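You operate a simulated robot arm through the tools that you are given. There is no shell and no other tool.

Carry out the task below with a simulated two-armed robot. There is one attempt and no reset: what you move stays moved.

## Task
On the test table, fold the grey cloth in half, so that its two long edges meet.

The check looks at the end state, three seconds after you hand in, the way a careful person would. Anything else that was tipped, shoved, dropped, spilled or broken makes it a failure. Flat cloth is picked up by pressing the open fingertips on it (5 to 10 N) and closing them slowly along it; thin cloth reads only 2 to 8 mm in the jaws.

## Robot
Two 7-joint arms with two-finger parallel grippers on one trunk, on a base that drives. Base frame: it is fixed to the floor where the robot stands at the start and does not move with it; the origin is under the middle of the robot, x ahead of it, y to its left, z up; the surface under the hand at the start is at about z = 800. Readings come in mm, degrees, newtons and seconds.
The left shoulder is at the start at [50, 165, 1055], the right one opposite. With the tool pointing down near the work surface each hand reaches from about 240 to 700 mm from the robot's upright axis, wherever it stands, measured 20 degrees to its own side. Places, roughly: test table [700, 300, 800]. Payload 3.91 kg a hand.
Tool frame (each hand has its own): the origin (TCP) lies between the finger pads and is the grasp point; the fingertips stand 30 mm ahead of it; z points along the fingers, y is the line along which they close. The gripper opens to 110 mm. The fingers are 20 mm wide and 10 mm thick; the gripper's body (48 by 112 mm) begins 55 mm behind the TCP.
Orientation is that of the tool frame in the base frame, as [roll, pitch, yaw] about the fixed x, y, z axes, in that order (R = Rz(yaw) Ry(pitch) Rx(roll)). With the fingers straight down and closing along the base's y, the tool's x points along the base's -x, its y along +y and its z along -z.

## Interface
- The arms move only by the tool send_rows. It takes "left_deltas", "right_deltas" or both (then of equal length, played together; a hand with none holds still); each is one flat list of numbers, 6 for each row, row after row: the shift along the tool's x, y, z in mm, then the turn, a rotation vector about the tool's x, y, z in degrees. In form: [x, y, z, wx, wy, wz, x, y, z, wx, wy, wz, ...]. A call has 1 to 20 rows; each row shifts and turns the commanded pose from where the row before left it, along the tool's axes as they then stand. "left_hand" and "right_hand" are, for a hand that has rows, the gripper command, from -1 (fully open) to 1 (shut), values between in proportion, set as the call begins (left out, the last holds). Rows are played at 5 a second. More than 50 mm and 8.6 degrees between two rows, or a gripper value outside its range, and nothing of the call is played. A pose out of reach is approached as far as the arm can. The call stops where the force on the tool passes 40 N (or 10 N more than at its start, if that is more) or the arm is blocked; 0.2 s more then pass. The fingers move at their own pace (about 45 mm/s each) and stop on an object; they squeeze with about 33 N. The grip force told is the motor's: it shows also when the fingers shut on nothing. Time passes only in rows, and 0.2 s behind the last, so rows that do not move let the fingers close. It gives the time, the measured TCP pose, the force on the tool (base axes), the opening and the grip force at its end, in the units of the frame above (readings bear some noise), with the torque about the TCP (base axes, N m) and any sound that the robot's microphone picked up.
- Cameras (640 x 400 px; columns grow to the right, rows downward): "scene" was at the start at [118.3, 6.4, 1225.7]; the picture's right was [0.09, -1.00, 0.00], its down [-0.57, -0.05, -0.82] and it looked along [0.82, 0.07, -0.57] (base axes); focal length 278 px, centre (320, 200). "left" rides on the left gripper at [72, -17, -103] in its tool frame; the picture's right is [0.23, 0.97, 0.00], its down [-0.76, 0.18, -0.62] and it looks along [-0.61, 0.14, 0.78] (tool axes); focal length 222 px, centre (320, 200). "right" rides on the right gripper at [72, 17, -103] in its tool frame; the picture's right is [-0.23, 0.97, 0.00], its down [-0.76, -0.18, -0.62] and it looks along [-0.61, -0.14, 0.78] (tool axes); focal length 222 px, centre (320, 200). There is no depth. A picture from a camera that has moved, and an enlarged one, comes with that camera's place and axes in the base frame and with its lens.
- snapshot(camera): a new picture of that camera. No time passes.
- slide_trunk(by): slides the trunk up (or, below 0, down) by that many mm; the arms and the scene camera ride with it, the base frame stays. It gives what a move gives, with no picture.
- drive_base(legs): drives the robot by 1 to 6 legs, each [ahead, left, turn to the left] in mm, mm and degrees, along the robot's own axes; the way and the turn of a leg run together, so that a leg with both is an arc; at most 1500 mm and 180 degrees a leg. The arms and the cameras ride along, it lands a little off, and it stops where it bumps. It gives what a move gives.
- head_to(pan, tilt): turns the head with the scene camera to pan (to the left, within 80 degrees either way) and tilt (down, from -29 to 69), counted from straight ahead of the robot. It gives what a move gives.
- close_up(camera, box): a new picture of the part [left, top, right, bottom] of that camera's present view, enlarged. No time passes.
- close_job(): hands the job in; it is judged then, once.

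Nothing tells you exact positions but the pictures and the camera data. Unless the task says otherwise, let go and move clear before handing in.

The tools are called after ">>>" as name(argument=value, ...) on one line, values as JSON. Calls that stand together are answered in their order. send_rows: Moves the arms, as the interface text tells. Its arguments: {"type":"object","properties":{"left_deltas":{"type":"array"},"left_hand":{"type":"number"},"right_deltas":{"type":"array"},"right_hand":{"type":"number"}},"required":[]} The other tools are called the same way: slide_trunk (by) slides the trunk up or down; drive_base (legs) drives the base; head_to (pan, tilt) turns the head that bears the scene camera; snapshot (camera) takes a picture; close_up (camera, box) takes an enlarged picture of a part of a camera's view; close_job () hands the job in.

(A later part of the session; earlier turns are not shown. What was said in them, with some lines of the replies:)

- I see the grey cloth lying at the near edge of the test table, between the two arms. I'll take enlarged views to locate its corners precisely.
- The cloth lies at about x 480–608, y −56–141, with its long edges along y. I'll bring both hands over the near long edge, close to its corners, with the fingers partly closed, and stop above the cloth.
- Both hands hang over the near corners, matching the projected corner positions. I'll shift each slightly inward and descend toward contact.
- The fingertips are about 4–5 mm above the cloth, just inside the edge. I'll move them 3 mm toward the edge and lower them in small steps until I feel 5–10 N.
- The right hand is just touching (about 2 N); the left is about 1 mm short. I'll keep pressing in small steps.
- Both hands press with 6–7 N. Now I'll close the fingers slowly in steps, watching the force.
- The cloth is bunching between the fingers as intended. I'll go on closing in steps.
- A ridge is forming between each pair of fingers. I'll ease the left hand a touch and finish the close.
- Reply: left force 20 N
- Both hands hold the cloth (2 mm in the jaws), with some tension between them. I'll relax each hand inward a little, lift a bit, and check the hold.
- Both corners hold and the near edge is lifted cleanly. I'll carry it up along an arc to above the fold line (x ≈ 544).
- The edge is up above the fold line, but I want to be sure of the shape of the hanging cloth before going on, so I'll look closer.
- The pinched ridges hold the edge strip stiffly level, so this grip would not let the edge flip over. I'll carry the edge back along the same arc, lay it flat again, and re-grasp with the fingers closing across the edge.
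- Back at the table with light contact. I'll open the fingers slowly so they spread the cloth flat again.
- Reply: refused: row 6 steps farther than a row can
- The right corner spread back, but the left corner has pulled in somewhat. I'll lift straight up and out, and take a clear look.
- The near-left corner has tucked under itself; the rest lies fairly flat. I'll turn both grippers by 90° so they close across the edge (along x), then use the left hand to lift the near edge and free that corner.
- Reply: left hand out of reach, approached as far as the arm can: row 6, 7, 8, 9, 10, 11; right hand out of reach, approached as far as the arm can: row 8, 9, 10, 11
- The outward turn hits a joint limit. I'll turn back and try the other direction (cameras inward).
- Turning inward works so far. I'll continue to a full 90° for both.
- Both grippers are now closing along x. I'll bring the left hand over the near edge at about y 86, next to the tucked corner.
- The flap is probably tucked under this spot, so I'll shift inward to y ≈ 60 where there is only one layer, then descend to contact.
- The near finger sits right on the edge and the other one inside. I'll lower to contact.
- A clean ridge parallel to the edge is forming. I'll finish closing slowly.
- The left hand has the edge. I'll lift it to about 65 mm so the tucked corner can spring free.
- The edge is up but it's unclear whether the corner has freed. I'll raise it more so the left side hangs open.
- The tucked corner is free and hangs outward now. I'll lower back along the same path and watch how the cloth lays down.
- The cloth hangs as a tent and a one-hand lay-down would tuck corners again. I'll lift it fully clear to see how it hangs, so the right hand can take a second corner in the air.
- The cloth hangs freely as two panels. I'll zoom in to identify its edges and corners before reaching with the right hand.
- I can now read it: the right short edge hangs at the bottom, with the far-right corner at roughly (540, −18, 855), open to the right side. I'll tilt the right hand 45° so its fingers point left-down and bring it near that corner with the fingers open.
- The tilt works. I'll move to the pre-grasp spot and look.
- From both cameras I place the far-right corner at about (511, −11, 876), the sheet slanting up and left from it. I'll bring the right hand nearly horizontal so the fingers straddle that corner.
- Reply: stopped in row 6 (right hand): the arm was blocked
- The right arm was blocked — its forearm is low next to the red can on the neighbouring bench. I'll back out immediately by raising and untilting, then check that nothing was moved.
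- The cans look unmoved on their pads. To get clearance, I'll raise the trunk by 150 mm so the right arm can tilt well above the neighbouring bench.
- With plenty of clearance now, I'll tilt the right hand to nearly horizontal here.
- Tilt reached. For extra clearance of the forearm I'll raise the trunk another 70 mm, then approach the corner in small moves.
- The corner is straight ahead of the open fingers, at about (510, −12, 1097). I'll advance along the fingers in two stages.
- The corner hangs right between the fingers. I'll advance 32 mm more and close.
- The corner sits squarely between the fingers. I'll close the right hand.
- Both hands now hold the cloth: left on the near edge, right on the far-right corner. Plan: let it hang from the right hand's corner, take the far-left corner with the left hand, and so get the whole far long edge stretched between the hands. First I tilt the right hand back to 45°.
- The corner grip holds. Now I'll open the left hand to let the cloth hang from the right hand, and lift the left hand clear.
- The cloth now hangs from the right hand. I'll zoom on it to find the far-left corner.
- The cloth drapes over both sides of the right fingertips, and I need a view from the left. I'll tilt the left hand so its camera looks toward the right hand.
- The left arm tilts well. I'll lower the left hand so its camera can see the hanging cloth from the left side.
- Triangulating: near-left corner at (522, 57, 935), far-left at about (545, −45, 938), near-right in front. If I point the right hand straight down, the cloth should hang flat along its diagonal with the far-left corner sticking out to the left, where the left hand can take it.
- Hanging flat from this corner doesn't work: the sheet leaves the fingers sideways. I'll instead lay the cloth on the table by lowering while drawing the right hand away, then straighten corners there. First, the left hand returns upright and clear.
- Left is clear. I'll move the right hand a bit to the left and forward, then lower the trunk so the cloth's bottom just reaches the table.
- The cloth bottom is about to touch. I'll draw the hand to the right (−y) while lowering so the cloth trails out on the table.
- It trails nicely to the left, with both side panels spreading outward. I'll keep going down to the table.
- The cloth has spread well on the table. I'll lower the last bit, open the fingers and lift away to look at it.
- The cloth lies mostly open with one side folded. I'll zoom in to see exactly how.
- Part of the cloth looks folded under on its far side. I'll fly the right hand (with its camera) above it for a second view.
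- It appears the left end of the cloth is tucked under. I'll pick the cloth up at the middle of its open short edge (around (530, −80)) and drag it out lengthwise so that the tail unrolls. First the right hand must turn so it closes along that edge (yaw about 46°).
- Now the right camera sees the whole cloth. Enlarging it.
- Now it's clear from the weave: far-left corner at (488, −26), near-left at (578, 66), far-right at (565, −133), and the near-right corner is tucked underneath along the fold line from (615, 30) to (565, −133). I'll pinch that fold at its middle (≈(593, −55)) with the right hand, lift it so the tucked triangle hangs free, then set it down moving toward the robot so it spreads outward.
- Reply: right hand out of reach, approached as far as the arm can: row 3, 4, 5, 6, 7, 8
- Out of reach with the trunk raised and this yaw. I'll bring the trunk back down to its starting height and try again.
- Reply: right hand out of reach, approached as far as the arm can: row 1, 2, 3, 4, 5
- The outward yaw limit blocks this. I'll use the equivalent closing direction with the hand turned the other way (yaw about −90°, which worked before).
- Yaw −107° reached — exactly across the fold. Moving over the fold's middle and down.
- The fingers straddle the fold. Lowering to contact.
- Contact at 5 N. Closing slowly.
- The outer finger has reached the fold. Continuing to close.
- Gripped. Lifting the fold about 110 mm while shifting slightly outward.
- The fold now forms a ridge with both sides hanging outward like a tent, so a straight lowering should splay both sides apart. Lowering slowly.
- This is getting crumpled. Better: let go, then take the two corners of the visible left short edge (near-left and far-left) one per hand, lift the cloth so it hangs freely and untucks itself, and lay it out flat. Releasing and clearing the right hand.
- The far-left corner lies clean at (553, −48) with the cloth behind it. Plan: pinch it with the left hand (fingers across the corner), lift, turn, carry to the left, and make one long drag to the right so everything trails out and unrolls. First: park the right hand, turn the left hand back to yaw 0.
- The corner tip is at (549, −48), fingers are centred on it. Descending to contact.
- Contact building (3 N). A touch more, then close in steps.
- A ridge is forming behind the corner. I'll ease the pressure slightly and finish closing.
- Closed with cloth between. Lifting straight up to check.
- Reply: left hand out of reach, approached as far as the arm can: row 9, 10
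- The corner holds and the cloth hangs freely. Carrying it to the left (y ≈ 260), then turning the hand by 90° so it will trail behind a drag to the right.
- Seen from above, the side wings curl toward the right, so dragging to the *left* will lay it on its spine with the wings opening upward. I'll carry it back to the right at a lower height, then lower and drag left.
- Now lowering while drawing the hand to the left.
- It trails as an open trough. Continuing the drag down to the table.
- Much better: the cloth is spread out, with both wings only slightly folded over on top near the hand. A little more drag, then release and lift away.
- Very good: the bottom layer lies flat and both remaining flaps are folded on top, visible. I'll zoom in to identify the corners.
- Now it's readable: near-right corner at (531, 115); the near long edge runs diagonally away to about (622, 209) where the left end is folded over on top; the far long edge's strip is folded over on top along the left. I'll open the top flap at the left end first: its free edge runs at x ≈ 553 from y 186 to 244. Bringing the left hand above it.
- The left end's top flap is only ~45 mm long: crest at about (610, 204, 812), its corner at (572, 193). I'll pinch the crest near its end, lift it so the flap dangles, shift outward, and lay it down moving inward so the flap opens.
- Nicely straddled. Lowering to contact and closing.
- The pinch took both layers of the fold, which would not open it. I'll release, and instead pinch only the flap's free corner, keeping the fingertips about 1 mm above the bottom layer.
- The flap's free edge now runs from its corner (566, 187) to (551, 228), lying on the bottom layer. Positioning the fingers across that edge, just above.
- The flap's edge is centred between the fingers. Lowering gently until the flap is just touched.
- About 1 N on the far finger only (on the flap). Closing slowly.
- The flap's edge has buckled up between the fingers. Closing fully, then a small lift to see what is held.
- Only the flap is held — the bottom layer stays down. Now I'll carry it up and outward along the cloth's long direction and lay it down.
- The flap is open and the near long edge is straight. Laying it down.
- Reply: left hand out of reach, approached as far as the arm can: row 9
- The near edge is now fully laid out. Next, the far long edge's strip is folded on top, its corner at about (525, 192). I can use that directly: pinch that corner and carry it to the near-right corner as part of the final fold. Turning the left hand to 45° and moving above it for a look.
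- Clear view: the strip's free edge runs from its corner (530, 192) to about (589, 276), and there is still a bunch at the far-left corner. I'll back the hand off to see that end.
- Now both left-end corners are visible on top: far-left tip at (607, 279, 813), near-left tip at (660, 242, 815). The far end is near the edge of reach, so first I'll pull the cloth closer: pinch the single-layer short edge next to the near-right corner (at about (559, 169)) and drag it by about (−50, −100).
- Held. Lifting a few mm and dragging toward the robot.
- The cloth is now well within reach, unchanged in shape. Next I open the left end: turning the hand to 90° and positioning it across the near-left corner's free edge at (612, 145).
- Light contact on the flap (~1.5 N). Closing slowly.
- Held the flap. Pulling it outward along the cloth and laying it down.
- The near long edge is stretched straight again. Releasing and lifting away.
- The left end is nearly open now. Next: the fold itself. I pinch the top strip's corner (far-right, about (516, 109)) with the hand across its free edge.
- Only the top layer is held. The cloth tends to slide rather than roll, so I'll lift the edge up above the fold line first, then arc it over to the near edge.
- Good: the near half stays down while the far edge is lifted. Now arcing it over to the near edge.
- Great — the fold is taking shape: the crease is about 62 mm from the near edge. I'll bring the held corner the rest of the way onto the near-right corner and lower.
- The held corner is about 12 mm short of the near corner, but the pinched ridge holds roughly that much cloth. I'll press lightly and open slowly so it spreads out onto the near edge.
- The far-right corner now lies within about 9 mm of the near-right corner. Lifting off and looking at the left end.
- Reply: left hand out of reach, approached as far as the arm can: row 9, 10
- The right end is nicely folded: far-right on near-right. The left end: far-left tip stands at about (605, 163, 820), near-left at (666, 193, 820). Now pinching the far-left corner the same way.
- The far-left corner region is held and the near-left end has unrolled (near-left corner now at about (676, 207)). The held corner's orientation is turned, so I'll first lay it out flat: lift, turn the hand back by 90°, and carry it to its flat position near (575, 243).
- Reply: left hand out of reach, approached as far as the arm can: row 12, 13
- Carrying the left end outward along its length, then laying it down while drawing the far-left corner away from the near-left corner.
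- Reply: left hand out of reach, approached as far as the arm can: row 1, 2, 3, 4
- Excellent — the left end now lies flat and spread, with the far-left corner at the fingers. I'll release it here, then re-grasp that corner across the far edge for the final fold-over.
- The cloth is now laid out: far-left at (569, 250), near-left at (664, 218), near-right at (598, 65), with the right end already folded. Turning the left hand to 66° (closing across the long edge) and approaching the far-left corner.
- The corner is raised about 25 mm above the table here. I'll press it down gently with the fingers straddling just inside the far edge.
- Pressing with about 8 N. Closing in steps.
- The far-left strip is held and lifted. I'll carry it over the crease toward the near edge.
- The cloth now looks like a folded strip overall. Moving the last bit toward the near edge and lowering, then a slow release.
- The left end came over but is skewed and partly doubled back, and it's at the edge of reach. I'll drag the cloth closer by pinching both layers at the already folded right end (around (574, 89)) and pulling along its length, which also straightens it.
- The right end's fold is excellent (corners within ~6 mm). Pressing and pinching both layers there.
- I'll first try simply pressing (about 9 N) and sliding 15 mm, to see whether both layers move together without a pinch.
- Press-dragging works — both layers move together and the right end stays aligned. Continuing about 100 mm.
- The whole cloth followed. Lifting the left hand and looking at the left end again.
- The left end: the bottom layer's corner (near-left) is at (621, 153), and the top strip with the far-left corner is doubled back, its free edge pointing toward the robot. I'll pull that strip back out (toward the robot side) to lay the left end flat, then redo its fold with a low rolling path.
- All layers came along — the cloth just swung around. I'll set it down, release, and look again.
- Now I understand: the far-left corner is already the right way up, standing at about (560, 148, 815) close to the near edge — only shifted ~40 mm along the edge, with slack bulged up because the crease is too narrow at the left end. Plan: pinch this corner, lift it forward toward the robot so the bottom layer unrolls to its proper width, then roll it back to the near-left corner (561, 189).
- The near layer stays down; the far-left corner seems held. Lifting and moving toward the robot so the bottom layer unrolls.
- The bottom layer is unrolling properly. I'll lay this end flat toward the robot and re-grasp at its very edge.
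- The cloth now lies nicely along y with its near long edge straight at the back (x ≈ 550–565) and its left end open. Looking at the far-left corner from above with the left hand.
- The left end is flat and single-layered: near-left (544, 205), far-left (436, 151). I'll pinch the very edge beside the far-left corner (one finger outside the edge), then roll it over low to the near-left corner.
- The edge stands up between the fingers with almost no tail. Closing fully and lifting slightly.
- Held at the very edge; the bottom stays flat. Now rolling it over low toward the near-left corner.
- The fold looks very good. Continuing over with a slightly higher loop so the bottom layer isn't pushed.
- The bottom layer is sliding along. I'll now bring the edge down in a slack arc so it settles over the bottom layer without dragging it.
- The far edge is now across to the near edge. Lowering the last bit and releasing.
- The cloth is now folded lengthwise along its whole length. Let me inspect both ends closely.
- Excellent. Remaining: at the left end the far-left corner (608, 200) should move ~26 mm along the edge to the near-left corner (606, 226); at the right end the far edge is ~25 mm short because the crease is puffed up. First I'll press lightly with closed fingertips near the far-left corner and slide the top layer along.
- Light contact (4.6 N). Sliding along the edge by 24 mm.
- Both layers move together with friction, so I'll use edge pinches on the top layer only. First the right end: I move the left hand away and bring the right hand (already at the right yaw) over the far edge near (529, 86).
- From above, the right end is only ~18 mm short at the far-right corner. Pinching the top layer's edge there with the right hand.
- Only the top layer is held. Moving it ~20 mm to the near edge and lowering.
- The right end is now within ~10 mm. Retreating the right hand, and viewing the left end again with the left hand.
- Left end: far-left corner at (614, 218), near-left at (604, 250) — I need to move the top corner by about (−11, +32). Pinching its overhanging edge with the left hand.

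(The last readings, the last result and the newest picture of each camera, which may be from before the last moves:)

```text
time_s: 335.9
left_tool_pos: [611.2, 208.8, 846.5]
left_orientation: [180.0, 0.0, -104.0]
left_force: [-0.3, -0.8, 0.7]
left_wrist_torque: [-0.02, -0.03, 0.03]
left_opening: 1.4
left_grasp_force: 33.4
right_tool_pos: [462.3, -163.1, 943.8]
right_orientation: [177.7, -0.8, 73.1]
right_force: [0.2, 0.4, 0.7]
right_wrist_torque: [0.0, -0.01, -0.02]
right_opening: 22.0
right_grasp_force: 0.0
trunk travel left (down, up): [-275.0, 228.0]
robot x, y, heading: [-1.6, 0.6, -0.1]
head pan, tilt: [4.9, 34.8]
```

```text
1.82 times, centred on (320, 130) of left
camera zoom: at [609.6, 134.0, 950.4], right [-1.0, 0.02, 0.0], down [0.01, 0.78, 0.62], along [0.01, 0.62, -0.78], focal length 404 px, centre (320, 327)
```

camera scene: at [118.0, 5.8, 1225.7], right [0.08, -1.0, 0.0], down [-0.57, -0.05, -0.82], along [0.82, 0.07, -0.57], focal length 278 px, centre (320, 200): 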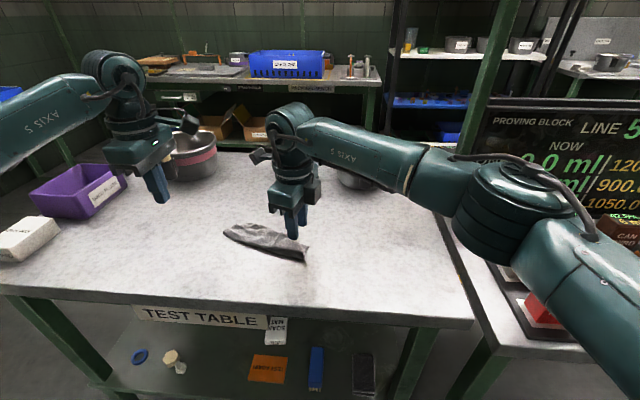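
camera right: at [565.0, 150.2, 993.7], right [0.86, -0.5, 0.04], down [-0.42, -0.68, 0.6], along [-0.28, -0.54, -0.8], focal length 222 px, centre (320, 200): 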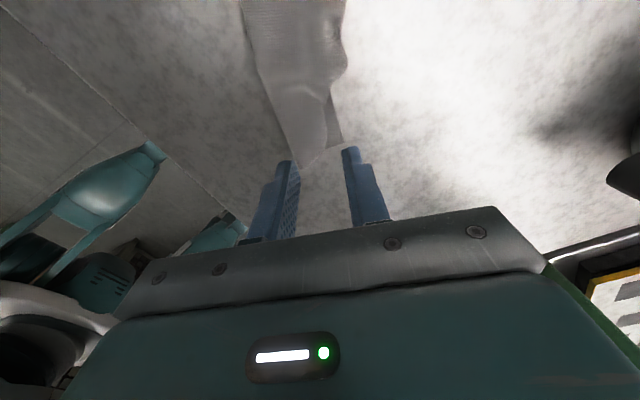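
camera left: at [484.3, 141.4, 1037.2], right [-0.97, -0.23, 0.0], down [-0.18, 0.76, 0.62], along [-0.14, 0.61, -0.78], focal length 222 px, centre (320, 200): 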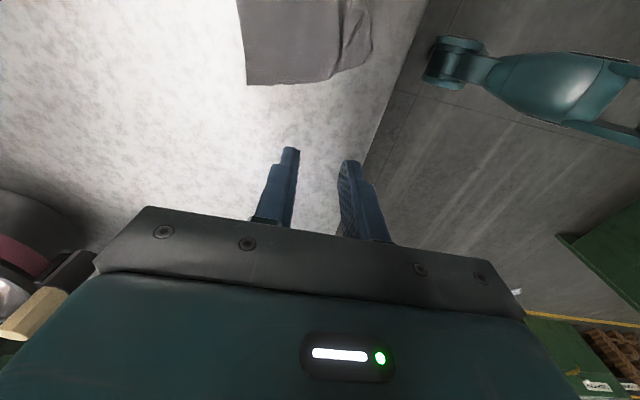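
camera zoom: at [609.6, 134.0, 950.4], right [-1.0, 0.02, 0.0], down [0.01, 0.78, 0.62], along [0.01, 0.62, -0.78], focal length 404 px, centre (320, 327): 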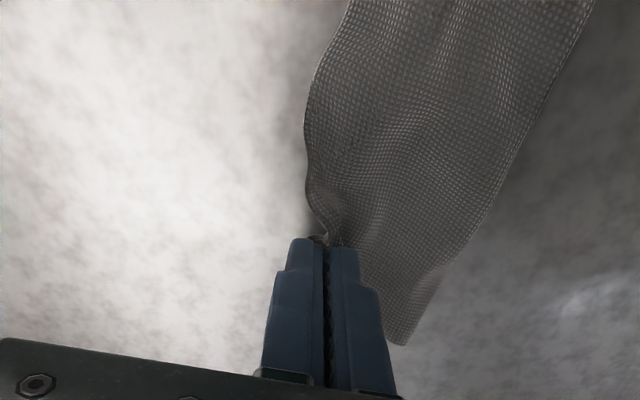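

Held. Pulling the corner along the edge toward the near-left corner.

>>> send_rows(left_deltas=[-4.5, 2, -2, 0, 0, 0, -4.5, 2, -2, 0, 0, 0, -4.5, 2.5, 0, 0, 0, 0, -4.5, 2.5, 0, 0, 0, 0, -4.5, 3, 0, 0, 0, 0, -4.5, 3, 0, 0, 0, 0, 0, 0, 0, 0, 0, 0])

>>> close_up(camera="left", box=[180, 20, 460, 240])

>>> close_up(camera="scene", box=[216, 200, 312, 270])

```text
time_s: 337.5
left_tool_pos: [604.2, 239.9, 850.9]
left_orientation: [-179.9, -0.1, -104.0]
left_force: [0.7, 0.0, -0.6]
left_wrist_torque: [0.02, -0.01, 0.03]
left_opening: 1.1
left_grasp_force: 32.9
right_tool_pos: [461.4, -164.1, 942.4]
right_orientation: [177.5, -0.9, 73.1]
right_force: [0.0, -0.5, -0.1]
right_wrist_torque: [-0.02, 0.02, -0.01]
right_opening: 22.2
right_grasp_force: 0.0
trunk travel left (down, up): [-275.0, 228.0]
robot x, y, heading: [-3.7, 0.0, -0.1]
head pan, tilt: [4.9, 34.8]
```

```text
1.82 times, centred on (320, 130) of left
camera zoom: at [603.0, 163.9, 953.9], right [-1.0, 0.02, 0.0], down [0.01, 0.78, 0.62], along [0.01, 0.62, -0.78], focal length 404 px, centre (320, 327)
```

zoom: 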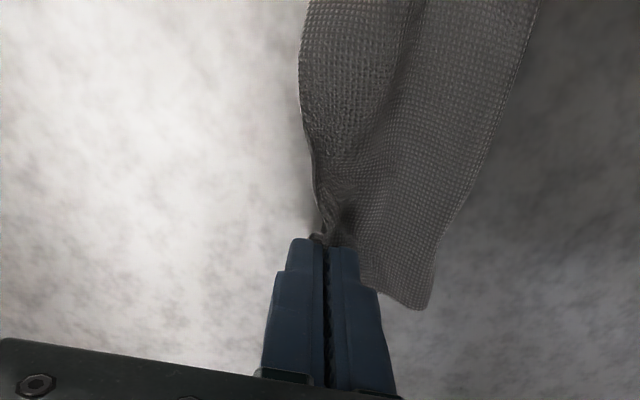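

```text
5.71 times, centred on (264, 235) of scene
camera zoom: at [118.0, 5.8, 1225.7], right [0.08, -1.0, 0.0], down [-0.57, -0.05, -0.82], along [0.82, 0.07, -0.57], focal length 1590 px, centre (640, 0)
```

zoom: 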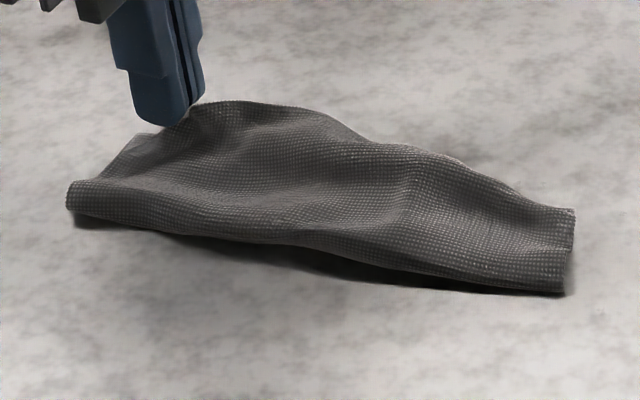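

The far-left corner is now essentially at the near-left corner. Lowering and releasing.

>>> send_rows(left_deltas=[-3, -1, 5, 0, 0, 0, -2, -1, 5, 0, 0, 0, 0, 0, 5, 0, 0, 0, 0, 0, 0, 0, 0, 0])

>>> send_rows(left_deltas=[0, 0, 1, 0, 0, 0], left_hand=0.85)

>>> send_rows(left_deltas=[0, 0, 0, 0, 0, 0, 0, 0, 0, 0, 0, 0], left_hand=0.6)

>>> send_rows(left_deltas=[0, 0, -8, 0, 0, 0, 0, 0, -20, 0, 0, 0, 0, 0, -30, 0, 0, 0, 0, 0, -30, 0, 0, 0, -15, 5, -20, 0, 0, 0, -15, 5, 0, 0, 0, 0, 0, 0, 0, 0, 0, 0])

>>> close_up(camera="left", box=[200, 0, 440, 150])

>>> close_up(camera="scene", box=[216, 205, 312, 265])

```text
time_s: 338.5
left_tool_pos: [609.1, 242.7, 834.2]
left_orientation: [180.0, 0.0, -104.0]
left_force: [-0.1, -0.1, 1.6]
left_wrist_torque: [-0.02, 0.02, -0.04]
left_opening: 1.1
left_grasp_force: 32.8
right_tool_pos: [461.2, -164.2, 944.0]
right_orientation: [177.6, -0.8, 73.1]
right_force: [-0.1, -0.5, -0.6]
right_wrist_torque: [0.05, -0.01, 0.0]
right_opening: 22.1
right_grasp_force: 0.1
trunk travel left (down, up): [-275.0, 228.0]
robot x, y, heading: [1.1, -1.3, -0.2]
head pan, tilt: [4.9, 34.8]
```

```text
time_s: 338.9
left_tool_pos: [607.9, 243.3, 831.9]
left_orientation: [180.0, 0.0, -104.1]
left_force: [-0.5, 0.2, 0.5]
left_wrist_torque: [-0.05, 0.0, 0.0]
left_opening: 8.0
left_grasp_force: 0.0
right_tool_pos: [461.6, -164.2, 943.4]
right_orientation: [177.6, -0.8, 73.1]
right_force: [-0.1, 0.7, 0.0]
right_wrist_torque: [-0.01, 0.03, 0.03]
right_opening: 22.0
right_grasp_force: 0.1
trunk travel left (down, up): [-275.0, 228.0]
robot x, y, heading: [-0.6, 1.3, -0.0]
head pan, tilt: [4.9, 34.8]
```

```text
time_s: 339.5
left_tool_pos: [608.1, 243.3, 833.5]
left_orientation: [180.0, -0.1, -104.1]
left_force: [-0.5, 0.3, 0.9]
left_wrist_torque: [0.0, -0.03, -0.02]
left_opening: 22.2
left_grasp_force: 0.0
right_tool_pos: [462.1, -163.9, 942.8]
right_orientation: [177.6, -0.8, 73.1]
right_force: [0.0, 0.0, 0.1]
right_wrist_torque: [0.02, 0.01, -0.02]
right_opening: 22.2
right_grasp_force: 0.0
trunk travel left (down, up): [-275.0, 228.0]
robot x, y, heading: [-3.7, -2.9, -0.0]
head pan, tilt: [4.9, 34.8]
```

```text
time_s: 341.1
left_tool_pos: [604.6, 275.0, 944.0]
left_orientation: [-180.0, 0.0, -104.1]
left_force: [0.9, -1.1, 0.0]
left_wrist_torque: [0.05, 0.03, 0.01]
left_opening: 22.0
left_grasp_force: 0.1
right_tool_pos: [461.4, -164.3, 943.9]
right_orientation: [177.6, -0.8, 73.2]
right_force: [0.6, 0.1, -0.3]
right_wrist_torque: [0.03, 0.0, 0.03]
right_opening: 22.3
right_grasp_force: 0.1
trunk travel left (down, up): [-275.0, 228.0]
robot x, y, heading: [-3.2, -4.7, 0.1]
head pan, tilt: [4.9, 34.8]
```

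```text
2.67 times, centred on (320, 75) of left
camera zoom: at [603.6, 199.7, 1047.6], right [-1.0, 0.02, 0.0], down [0.01, 0.78, 0.62], along [0.01, 0.62, -0.78], focal length 592 px, centre (320, 533)
```

zoom: 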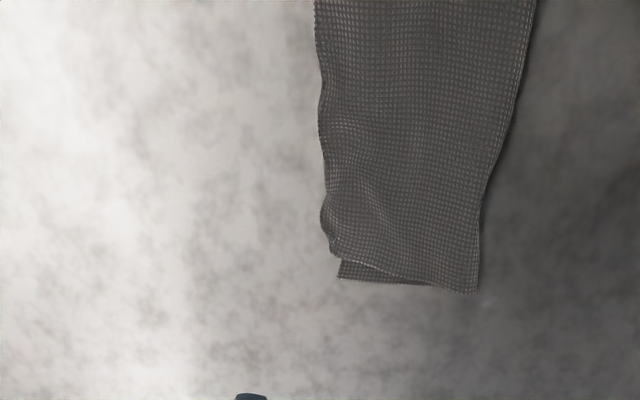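

```text
6.67 times, centred on (264, 235) of scene
camera zoom: at [118.0, 5.8, 1225.7], right [0.08, -1.0, 0.0], down [-0.57, -0.05, -0.82], along [0.82, 0.07, -0.57], focal length 1855 px, centre (693, -33)
```

zoom: 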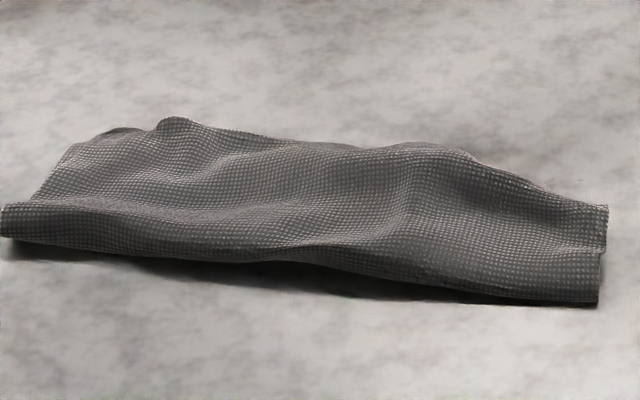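

Excellent — the cloth is folded in half with the left corners about 10 mm apart. Checking the whole length from above.

>>> send_rows(left_deltas=[25, 0, -5, 0, 0, 0, 25, 0, -5, 0, 0, 0, 25, 0, -5, 0, 0, 0, 25, 0, 0, 0, 0, 0, 0, 0, 0, 0, 0, 0])

>>> snapshot(camera="left")

>>> close_up(camera="left", box=[220, 0, 460, 180])

>>> close_up(camera="scene", box=[270, 215, 318, 255])

```text
time_s: 342.3
left_tool_pos: [582.6, 178.5, 955.4]
left_orientation: [180.0, 0.0, -104.0]
left_force: [0.5, 0.3, -0.1]
left_wrist_torque: [0.03, -0.02, -0.04]
left_opening: 22.0
left_grasp_force: 0.1
right_tool_pos: [460.5, -163.5, 944.0]
right_orientation: [177.5, -0.8, 73.2]
right_force: [-0.1, 0.7, 0.5]
right_wrist_torque: [0.01, 0.02, -0.03]
right_opening: 22.2
right_grasp_force: 0.0
trunk travel left (down, up): [-275.0, 228.0]
robot x, y, heading: [0.7, 1.9, -0.1]
head pan, tilt: [4.9, 34.8]
```

```text
taken
camera left: at [580.0, 103.0, 1059.7], right [-1.0, 0.02, 0.0], down [0.01, 0.78, 0.62], along [0.01, 0.62, -0.78], focal length 222 px, centre (320, 200)
```

left: 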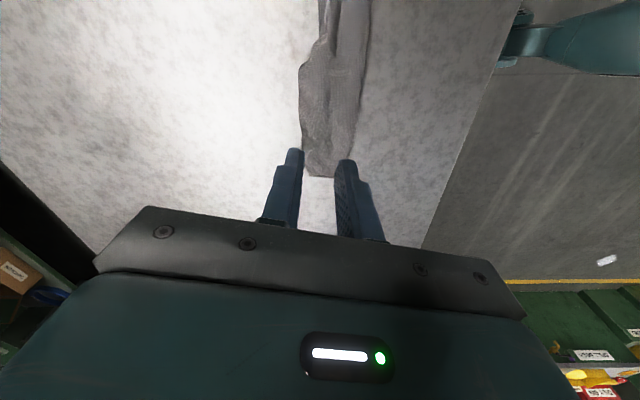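

```text
2.22 times, centred on (340, 90) of left
camera zoom: at [580.0, 103.0, 1059.7], right [-1.0, 0.02, 0.0], down [0.01, 0.78, 0.62], along [0.01, 0.62, -0.78], focal length 494 px, centre (276, 444)
```

zoom: 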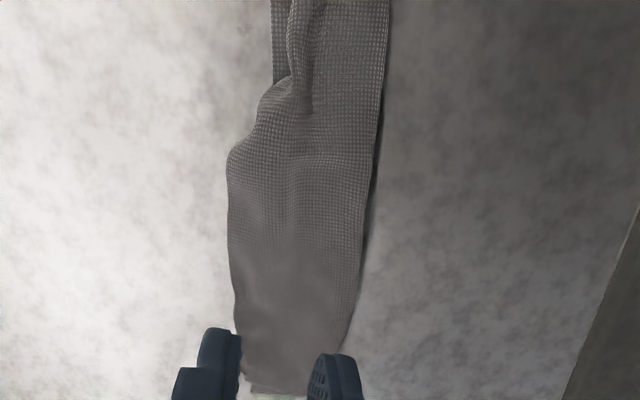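

```text
10.00 times, centred on (294, 235) of scene
camera zoom: at [118.0, 5.8, 1225.7], right [0.08, -1.0, 0.0], down [-0.57, -0.05, -0.82], along [0.82, 0.07, -0.57], focal length 2782 px, centre (580, -150)
```

zoom: 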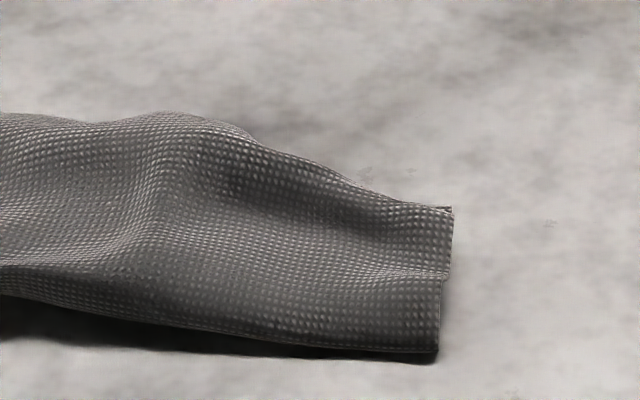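

The two long edges lie together along the whole length within about ±10–15 mm; the largest error is a ~12 mm overhang of the top edge mid-length (around y 150). I'll nudge that overhang back with the closed fingertips from outside.

>>> send_rows(left_deltas=[8, -14, 10, 0, 0, 0, 8, -14, 15, 0, 0, 0, 4, -12, 20, 0, 0, 0, 0, 0, 25, 0, 0, 0, 0, 0, 25, 0, 0, 0, 0, 0, 18, 0, 0, 0, 0, 0, 0, 0, 0, 0], left_hand=1)

>>> close_up(camera="left", box=[180, 0, 460, 240])

```text
time_s: 343.9
left_tool_pos: [613.8, 149.8, 842.9]
left_orientation: [179.9, -0.1, -104.0]
left_force: [-0.7, -0.1, 1.4]
left_wrist_torque: [-0.01, 0.0, -0.01]
left_opening: 0.0
left_grasp_force: 33.3
right_tool_pos: [461.9, -164.2, 942.9]
right_orientation: [177.6, -0.9, 73.0]
right_force: [0.2, -0.2, 0.0]
right_wrist_torque: [0.01, 0.01, -0.02]
right_opening: 21.7
right_grasp_force: 0.1
trunk travel left (down, up): [-275.0, 228.0]
robot x, y, heading: [0.0, -2.4, 0.1]
head pan, tilt: [4.9, 34.8]
```

```text
1.67 times, centred on (320, 120) of left
camera zoom: at [613.2, 75.1, 947.7], right [-1.0, 0.01, 0.0], down [0.01, 0.78, 0.62], along [0.01, 0.62, -0.78], focal length 370 px, centre (320, 333)
```

zoom: 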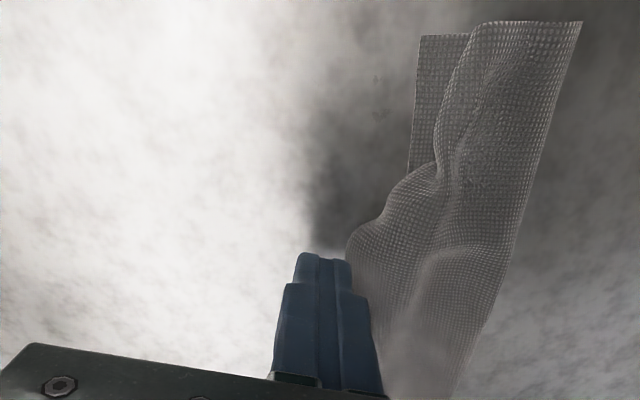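

Clear view. The top edge overhangs ~15 mm around y 145 and is ~14 mm short at the right corner. Lowering beside the overhang and pushing it in by ~13 mm.

>>> send_rows(left_deltas=[0, -4, 3, 0, 0, 0, 0, 0, 4, 0, 0, 0, 0, 0, 2.5, 0, 0, 0, 0, 0, 0, 0, 0, 0])

>>> send_rows(left_deltas=[0, 3, 0, 0, 0, 0, 0, 3, 0, 0, 0, 0, 0, 3, 0, 0, 0, 0, 0, 3, 0, 0, 0, 0, 0, 3, 0, 0, 0, 0, 0, 2, 0, 0, 0, 0, 0, 0, 0, 0, 0, 0])

>>> close_up(camera="left", box=[180, 0, 460, 240])

>>> close_up(camera="scene", box=[216, 200, 312, 265])

```text
time_s: 344.9
left_tool_pos: [619.9, 148.6, 835.0]
left_orientation: [-179.9, -0.1, -104.0]
left_force: [0.3, 0.3, -0.3]
left_wrist_torque: [0.0, 0.01, -0.01]
left_opening: 0.0
left_grasp_force: 33.0
right_tool_pos: [461.9, -164.0, 942.9]
right_orientation: [177.6, -0.8, 73.1]
right_force: [1.1, 0.9, 0.9]
right_wrist_torque: [0.03, 0.0, -0.01]
right_opening: 22.1
right_grasp_force: 0.1
trunk travel left (down, up): [-275.0, 228.0]
robot x, y, heading: [-2.8, -3.6, -0.4]
head pan, tilt: [4.9, 34.8]
```

```text
time_s: 346.5
left_tool_pos: [602.4, 150.8, 833.8]
left_orientation: [180.0, 0.0, -104.0]
left_force: [0.2, -0.6, 0.9]
left_wrist_torque: [-0.01, 0.01, -0.01]
left_opening: 0.0
left_grasp_force: 32.8
right_tool_pos: [461.2, -164.2, 943.1]
right_orientation: [177.6, -0.8, 73.1]
right_force: [-0.9, 0.3, 0.6]
right_wrist_torque: [0.0, -0.04, 0.0]
right_opening: 21.8
right_grasp_force: 0.0
trunk travel left (down, up): [-275.0, 228.0]
robot x, y, heading: [1.5, 4.0, 0.1]
head pan, tilt: [4.9, 34.8]
```

```text
1.67 times, centred on (320, 120) of left
camera zoom: at [600.4, 76.8, 938.5], right [-1.0, 0.02, 0.0], down [0.01, 0.78, 0.62], along [0.01, 0.62, -0.78], focal length 370 px, centre (320, 333)
```

zoom: 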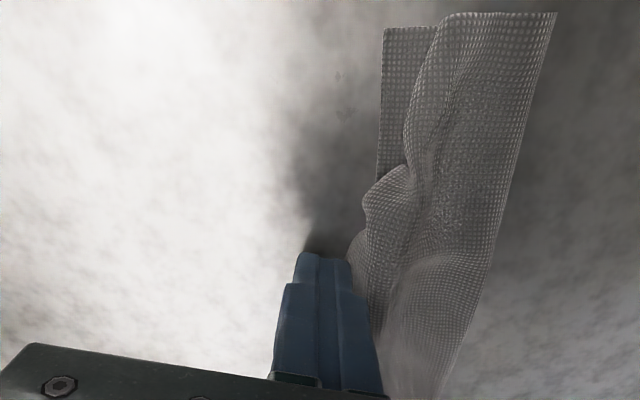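

```text
6.15 times, centred on (264, 232) of scene
camera zoom: at [118.0, 5.8, 1225.7], right [0.08, -1.0, 0.0], down [-0.57, -0.05, -0.82], along [0.82, 0.07, -0.57], focal length 1712 px, centre (665, 0)
```

zoom: 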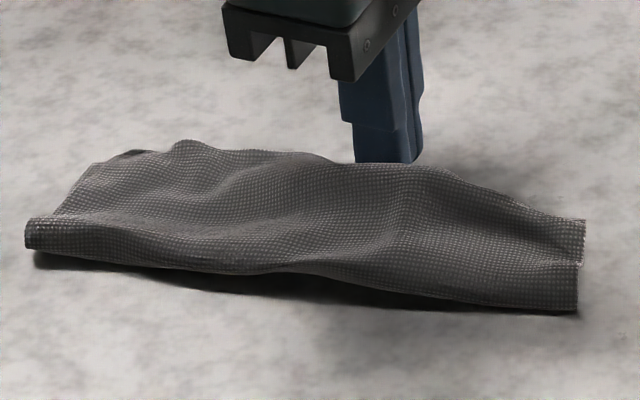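

Better. Now I'll flatten the puffed-up fold near the right end by pressing gently on top, which should push the top edge out toward the near edge.

>>> send_rows(left_deltas=[0, -4, -10, 0, 0, 0, 0, 0, -25, 0, 0, 0, 15, 10, -10, 0, 0, 0, 15, 12, 0, 0, 0, 0, 15, 12, 0, 0, 0, 0, 12, 10, 0, 0, 0, 0, 0, 0, 10, 0, 0, 0, 0, 0, 0, 0, 0, 0])

>>> close_up(camera="left", box=[180, 0, 460, 240])

>>> close_up(camera="scene", box=[256, 200, 336, 260])

```text
time_s: 348.3
left_tool_pos: [549.8, 105.5, 868.5]
left_orientation: [-180.0, -0.1, -104.1]
left_force: [0.2, 0.2, -0.4]
left_wrist_torque: [0.02, 0.0, 0.0]
left_opening: 0.0
left_grasp_force: 32.8
right_tool_pos: [461.3, -163.4, 943.4]
right_orientation: [177.6, -0.8, 73.1]
right_force: [-0.5, 0.0, 0.0]
right_wrist_torque: [0.01, 0.0, 0.02]
right_opening: 22.0
right_grasp_force: 0.1
trunk travel left (down, up): [-275.0, 228.0]
robot x, y, heading: [-1.3, -0.6, -0.3]
head pan, tilt: [4.9, 34.8]
```

```text
1.67 times, centred on (320, 120) of left
camera zoom: at [547.2, 30.9, 972.2], right [-1.0, 0.01, 0.0], down [0.01, 0.78, 0.62], along [0.01, 0.62, -0.78], focal length 370 px, centre (320, 333)
```

zoom: 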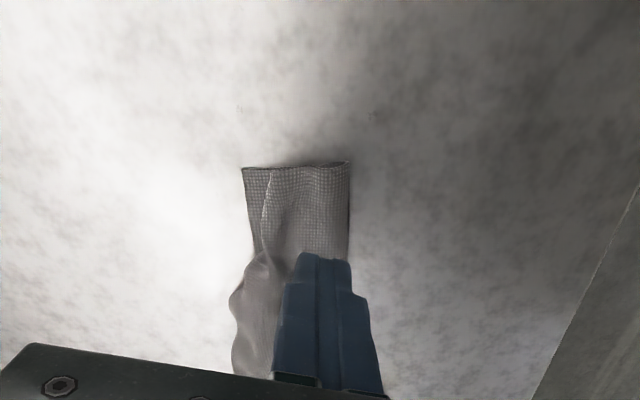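

```text
6.67 times, centred on (296, 230) of scene
camera zoom: at [118.0, 5.8, 1225.7], right [0.08, -1.0, 0.0], down [-0.57, -0.05, -0.82], along [0.82, 0.07, -0.57], focal length 1855 px, centre (480, 0)
```

zoom: 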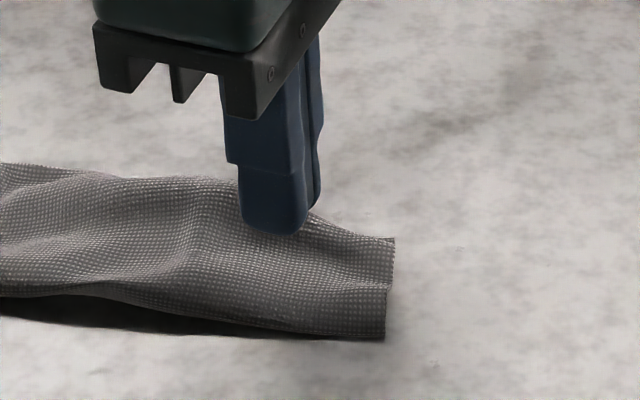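

>>> send_rows(left_deltas=[6, 0, 10, 0, 0, 0, 0, 0, 10, 0, 0, 0, 0, 0, 8, 0, 0, 0, 0, 0, 4, 0, 0, 0, 0, 0, 0, 0, 0, 0])

>>> send_rows(left_deltas=[0, 0, 2, 0, 0, 0, 0, 0, 1, 0, 0, 0, 0, 0, 0, 0, 0, 0])

>>> send_rows(left_deltas=[0, 0, 0.8, 0, 0, 0, 0, 0, 0, 0, 0, 0])

>>> close_up(camera="left", box=[180, 0, 460, 240])

>>> close_up(camera="scene", box=[256, 200, 336, 260])

```text
time_s: 349.5
left_tool_pos: [548.4, 100.0, 837.0]
left_orientation: [-179.9, 0.0, -104.1]
left_force: [0.8, -0.2, 0.2]
left_wrist_torque: [0.01, -0.04, -0.03]
left_opening: 0.2
left_grasp_force: 33.0
right_tool_pos: [461.2, -163.5, 942.2]
right_orientation: [177.6, -0.8, 73.1]
right_force: [-0.4, 0.5, 0.2]
right_wrist_torque: [-0.01, 0.0, 0.0]
right_opening: 22.1
right_grasp_force: 0.1
trunk travel left (down, up): [-275.0, 228.0]
robot x, y, heading: [-1.6, -1.9, -0.3]
head pan, tilt: [4.9, 34.8]
```

```text
time_s: 350.3
left_tool_pos: [548.2, 100.3, 833.9]
left_orientation: [-180.0, 0.0, -104.0]
left_force: [0.5, 0.0, 1.1]
left_wrist_torque: [0.0, 0.02, 0.03]
left_opening: 0.0
left_grasp_force: 33.1
right_tool_pos: [461.5, -164.1, 943.2]
right_orientation: [177.6, -0.9, 73.1]
right_force: [0.2, -0.7, -0.5]
right_wrist_torque: [0.0, 0.0, -0.01]
right_opening: 22.1
right_grasp_force: 0.2
trunk travel left (down, up): [-275.0, 228.0]
robot x, y, heading: [2.6, 0.2, -0.5]
head pan, tilt: [4.9, 34.8]
```

```text
time_s: 350.9
left_tool_pos: [548.9, 99.3, 832.6]
left_orientation: [-179.9, 0.1, -104.0]
left_force: [-0.6, 0.5, -0.1]
left_wrist_torque: [0.02, 0.01, 0.02]
left_opening: 0.0
left_grasp_force: 33.3
right_tool_pos: [461.8, -164.2, 943.2]
right_orientation: [177.7, -0.8, 73.1]
right_force: [-1.0, -0.6, -0.4]
right_wrist_torque: [0.0, -0.02, -0.02]
right_opening: 22.0
right_grasp_force: 0.1
trunk travel left (down, up): [-275.0, 228.0]
robot x, y, heading: [-3.4, 2.9, -0.1]
head pan, tilt: [4.9, 34.8]
```

```text
1.67 times, centred on (320, 120) of left
camera zoom: at [546.2, 25.5, 937.8], right [-1.0, 0.01, 0.0], down [0.01, 0.78, 0.62], along [0.01, 0.62, -0.78], focal length 370 px, centre (320, 333)
```

zoom: 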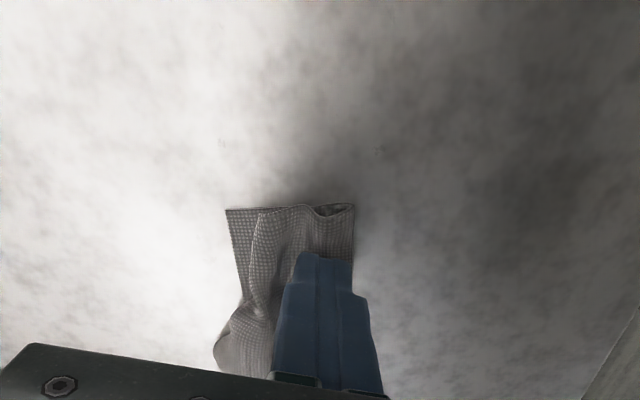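

```text
6.67 times, centred on (296, 230) of scene
camera zoom: at [118.0, 5.8, 1225.7], right [0.08, -1.0, 0.0], down [-0.57, -0.05, -0.82], along [0.82, 0.07, -0.57], focal length 1855 px, centre (480, 0)
```

zoom: 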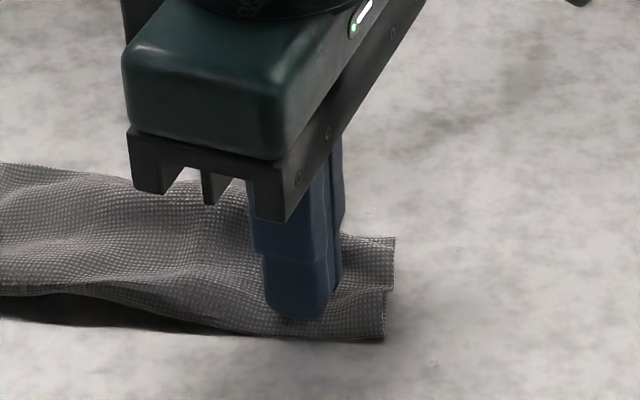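

>>> send_rows(left_deltas=[0, 0, 0.6, 0, 0, 0, 0, -3, 0, 0, 0, 0, 0, -3, 0, 0, 0, 0, 0, -3, 0, 0, 0, 0, 0, -3, 0, 0, 0, 0, 0, 0, 0, 0, 0, 0])

>>> close_up(camera="left", box=[180, 0, 460, 240])

```text
time_s: 352.3
left_tool_pos: [561.4, 98.0, 833.8]
left_orientation: [179.9, 0.0, -104.1]
left_force: [0.3, -0.3, 0.0]
left_wrist_torque: [0.01, 0.01, -0.03]
left_opening: 0.0
left_grasp_force: 33.3
right_tool_pos: [462.1, -163.9, 943.5]
right_orientation: [177.6, -0.8, 73.2]
right_force: [-0.8, -0.4, 0.0]
right_wrist_torque: [0.02, -0.01, -0.01]
right_opening: 21.8
right_grasp_force: 0.1
trunk travel left (down, up): [-275.0, 228.0]
robot x, y, heading: [0.1, -0.1, -0.2]
head pan, tilt: [4.9, 34.8]
```

```text
1.67 times, centred on (320, 120) of left
camera zoom: at [558.1, 22.7, 937.5], right [-1.0, 0.02, 0.0], down [0.01, 0.78, 0.62], along [0.01, 0.62, -0.78], focal length 370 px, centre (320, 333)
```

zoom: 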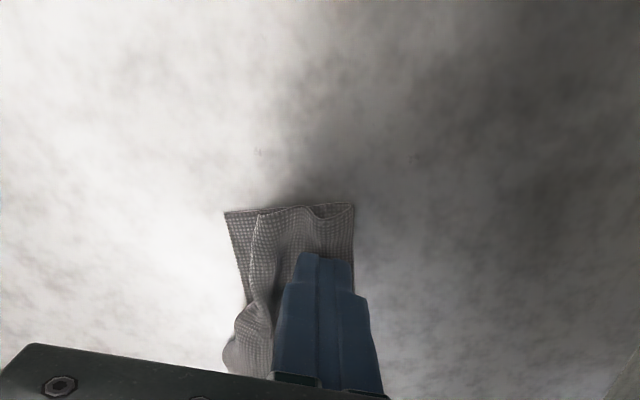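

Everything moved together, so one more edge pinch with the right hand is needed to bring the far-right corner the last ~12 mm. Clearing the left hand first.

>>> send_rows(left_deltas=[0, 0, -10, 0, 0, 0, 0, 0, -30, 0, 0, 0, -10, 5, -35, 0, 0, 0, -30, 5, -35, 0, 0, 0, -35, 5, 0, 0, 0, 0, -35, 5, 0, 0, 0, 0, -35, 5, 0, 0, 0, 0, -35, 5, 0, 0, 0, 0, -35, 5, 0, 0, 0, 0, -20, 5, 0, 0, 0, 0, 0, 0, 0, 0, 0, 0])

>>> close_up(camera="scene", box=[216, 200, 336, 275])

>>> close_up(camera="left", box=[200, 0, 440, 150])

```text
time_s: 354.7
left_tool_pos: [578.6, 335.4, 943.0]
left_orientation: [-180.0, 0.0, -104.0]
left_force: [-0.5, 0.0, 0.0]
left_wrist_torque: [0.0, 0.0, 0.0]
left_opening: 0.0
left_grasp_force: 33.1
right_tool_pos: [461.5, -164.9, 943.7]
right_orientation: [177.6, -0.8, 73.1]
right_force: [-0.1, -0.1, 0.2]
right_wrist_torque: [-0.02, 0.02, 0.02]
right_opening: 22.0
right_grasp_force: 0.1
trunk travel left (down, up): [-275.0, 228.0]
robot x, y, heading: [-1.2, -1.8, -0.4]
head pan, tilt: [4.9, 34.8]
```

```text
5.33 times, centred on (276, 238) of scene
camera zoom: at [118.0, 5.8, 1225.7], right [0.08, -1.0, 0.0], down [-0.57, -0.05, -0.82], along [0.82, 0.07, -0.57], focal length 1484 px, centre (555, 0)
```

zoom: 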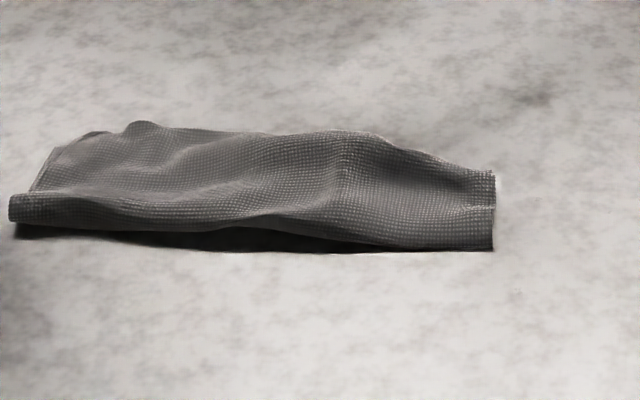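

```text
2.67 times, centred on (320, 75) of left
camera zoom: at [576.5, 261.2, 1046.2], right [-1.0, 0.01, 0.0], down [0.01, 0.78, 0.62], along [0.01, 0.62, -0.78], focal length 592 px, centre (320, 533)
```

zoom: 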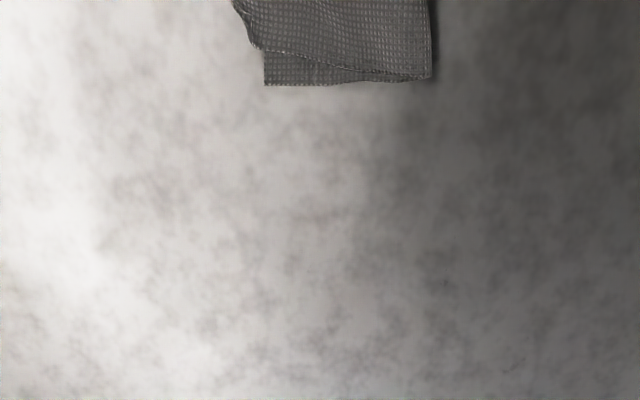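

>>> send_rows(right_deltas=[28, 3.3, 4, 0, 0, 0, 28, 3.3, 4, 0, 0, 0, 28, 3.3, 4, 0, 0, 0, 28, 3.3, 4, 0, 0, 0, 28, 3.3, 6, 0, 0, 0, 28, 3.3, 8, 0, 0, 0, 28, 3.3, 8, 0, 0, 0, 28, 3.3, 8, 0, 0, 0, 28, 3.3, 8, 0, 0, 0, 28, 3.3, 8, 0, 0, 0, 0, 0, 0, 0, 0, 0], right_hand=0.58)

>>> close_up(camera="right", box=[200, 0, 440, 200])

```text
time_s: 357.1
left_tool_pos: [578.4, 335.7, 942.5]
left_orientation: [-180.0, 0.0, -104.0]
left_force: [-0.5, 0.3, -1.1]
left_wrist_torque: [-0.03, -0.02, -0.02]
left_opening: 0.1
left_grasp_force: 33.2
right_tool_pos: [575.0, 94.3, 887.4]
right_orientation: [177.5, -0.9, 73.1]
right_force: [-0.5, 0.8, -0.7]
right_wrist_torque: [0.01, -0.03, -0.03]
right_opening: 23.0
right_grasp_force: 0.1
right hand out of reach, approached as far as the arm can: row 10
trunk travel left (down, up): [-275.0, 228.0]
robot x, y, heading: [0.3, -1.2, -0.2]
head pan, tilt: [4.9, 34.8]
```

```text
2.00 times, centred on (320, 100) of right
camera zoom: at [607.5, 157.4, 995.5], right [0.86, -0.5, 0.04], down [-0.42, -0.68, 0.6], along [-0.27, -0.54, -0.8], focal length 444 px, centre (320, 400)
```

zoom: 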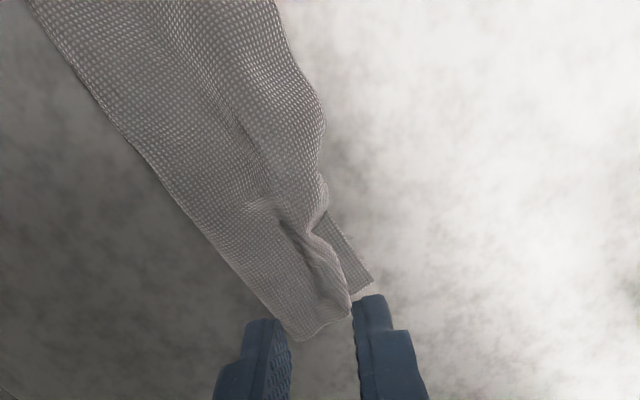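

The far-right corner is within about 9–10 mm of the near-right corner and the edges run parallel, so I'll leave it. Retracting both hands clear of the cloth.

>>> send_rows(right_deltas=[0, 0, -25, 0, 0, 0, -20, -3, -30, 0, 0, 0, -30, -4, -25, 0, 0, 0, -35, -4, 0, 0, 0, 0, -35, -4, 0, 0, 0, 0, -35, -4, 0, 0, 0, 0, -35, -4, 0, 0, 0, 0, -35, -4, 0, 0, 0, 0, -20, -4, 0, 0, 0, 0, 0, 0, 0, 0, 0, 0], left_deltas=[0, 0, -20, 0, 0, 0, 0, 10, -20, 0, 0, 0, 0, 20, 0, 0, 0, 0, 0, 20, 0, 0, 0, 0, 0, 20, 0, 0, 0, 0, 0, 0, 0, 0, 0, 0, 0, 0, 0, 0, 0, 0, 0, 0, 0, 0, 0, 0, 0, 0, 0, 0, 0, 0, 0, 0, 0, 0, 0, 0])

>>> snapshot(camera="scene")

>>> close_up(camera="scene", box=[216, 200, 336, 275])

>>> close_up(camera="scene", box=[460, 180, 640, 380])

```text
time_s: 359.3
left_tool_pos: [511.3, 350.6, 983.2]
left_orientation: [-179.9, 0.0, -103.9]
left_force: [0.1, 0.1, -0.2]
left_wrist_torque: [0.03, 0.0, -0.02]
left_opening: 0.0
left_grasp_force: 32.9
right_tool_pos: [468.5, -133.7, 963.7]
right_orientation: [177.6, -0.8, 72.9]
right_force: [0.0, -0.1, -0.1]
right_wrist_torque: [0.0, 0.0, 0.02]
right_opening: 23.1
right_grasp_force: 0.0
trunk travel left (down, up): [-275.0, 228.0]
robot x, y, heading: [-2.1, -2.2, -0.4]
head pan, tilt: [4.9, 34.8]
```

```text
taken
camera scene: at [118.0, 5.9, 1225.7], right [0.08, -1.0, 0.0], down [-0.57, -0.05, -0.82], along [0.82, 0.07, -0.57], focal length 278 px, centre (320, 200)
```

scene: 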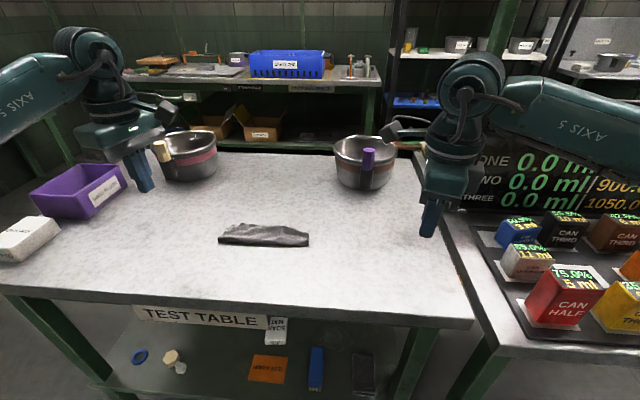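

```text
5.33 times, centred on (276, 238) of scene
camera zoom: at [118.0, 5.9, 1225.7], right [0.08, -1.0, 0.0], down [-0.57, -0.05, -0.82], along [0.82, 0.07, -0.57], focal length 1484 px, centre (555, 0)
```

zoom: 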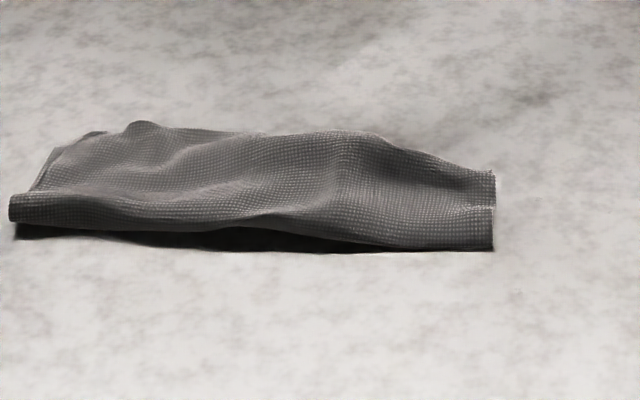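

```text
2.00 times, centred on (550, 280) of scene
camera zoom: at [118.0, 5.9, 1225.7], right [0.08, -1.0, 0.0], down [-0.57, -0.05, -0.82], along [0.82, 0.07, -0.57], focal length 556 px, centre (-140, 40)
```

zoom: 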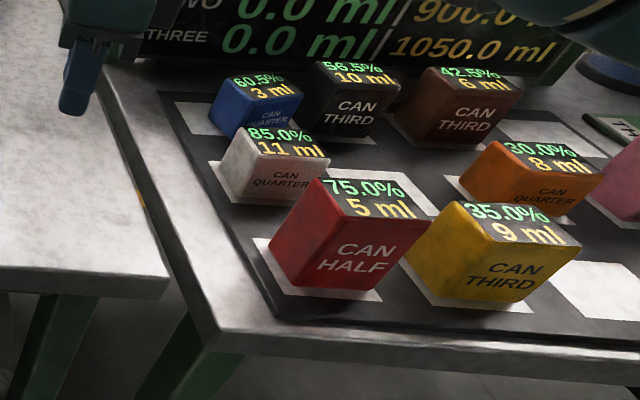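

The cloth lies folded in half lengthwise. By camera, the long edges are within about 10–15 mm of each other along the length, and the corners roughly 10–15 mm apart. The fold is still a bit puffy. Both hands are empty and clear, and the cans, bowls and boxes look where they were at the start, so I hand in.

>>> close_job()

```text
The job is handed in.
```

The grey cloth on the test table is folded in half lengthwise, and the job is handed in. It is not a perfect fold.

- **Edges:** judging from the camera views, the two long edges run together within about 10–15 mm along the length. The worst spots are a slight overhang of the top layer mid-length and a gap of about 9–10 mm at the right corner.
- **Corners:** both pairs lie roughly 10–15 mm apart.
- **Flatness:** the fold is still somewhat puffy. Pressing it lightly moved both layers together, so I left it.
- **Position:** the cloth took several re-lays, so it ended up farther from the robot and more to its left than where it started. It still lies nearly parallel to the table edge.

**Contact with something:** partway through, the right arm was stopped by an obstruction near the measuring cans on the neighbouring bench. I backed off, and the cans look unmoved in the pictures before and after. I saw no other object disturbed.

Both hands were empty and clear of the cloth at hand-in.
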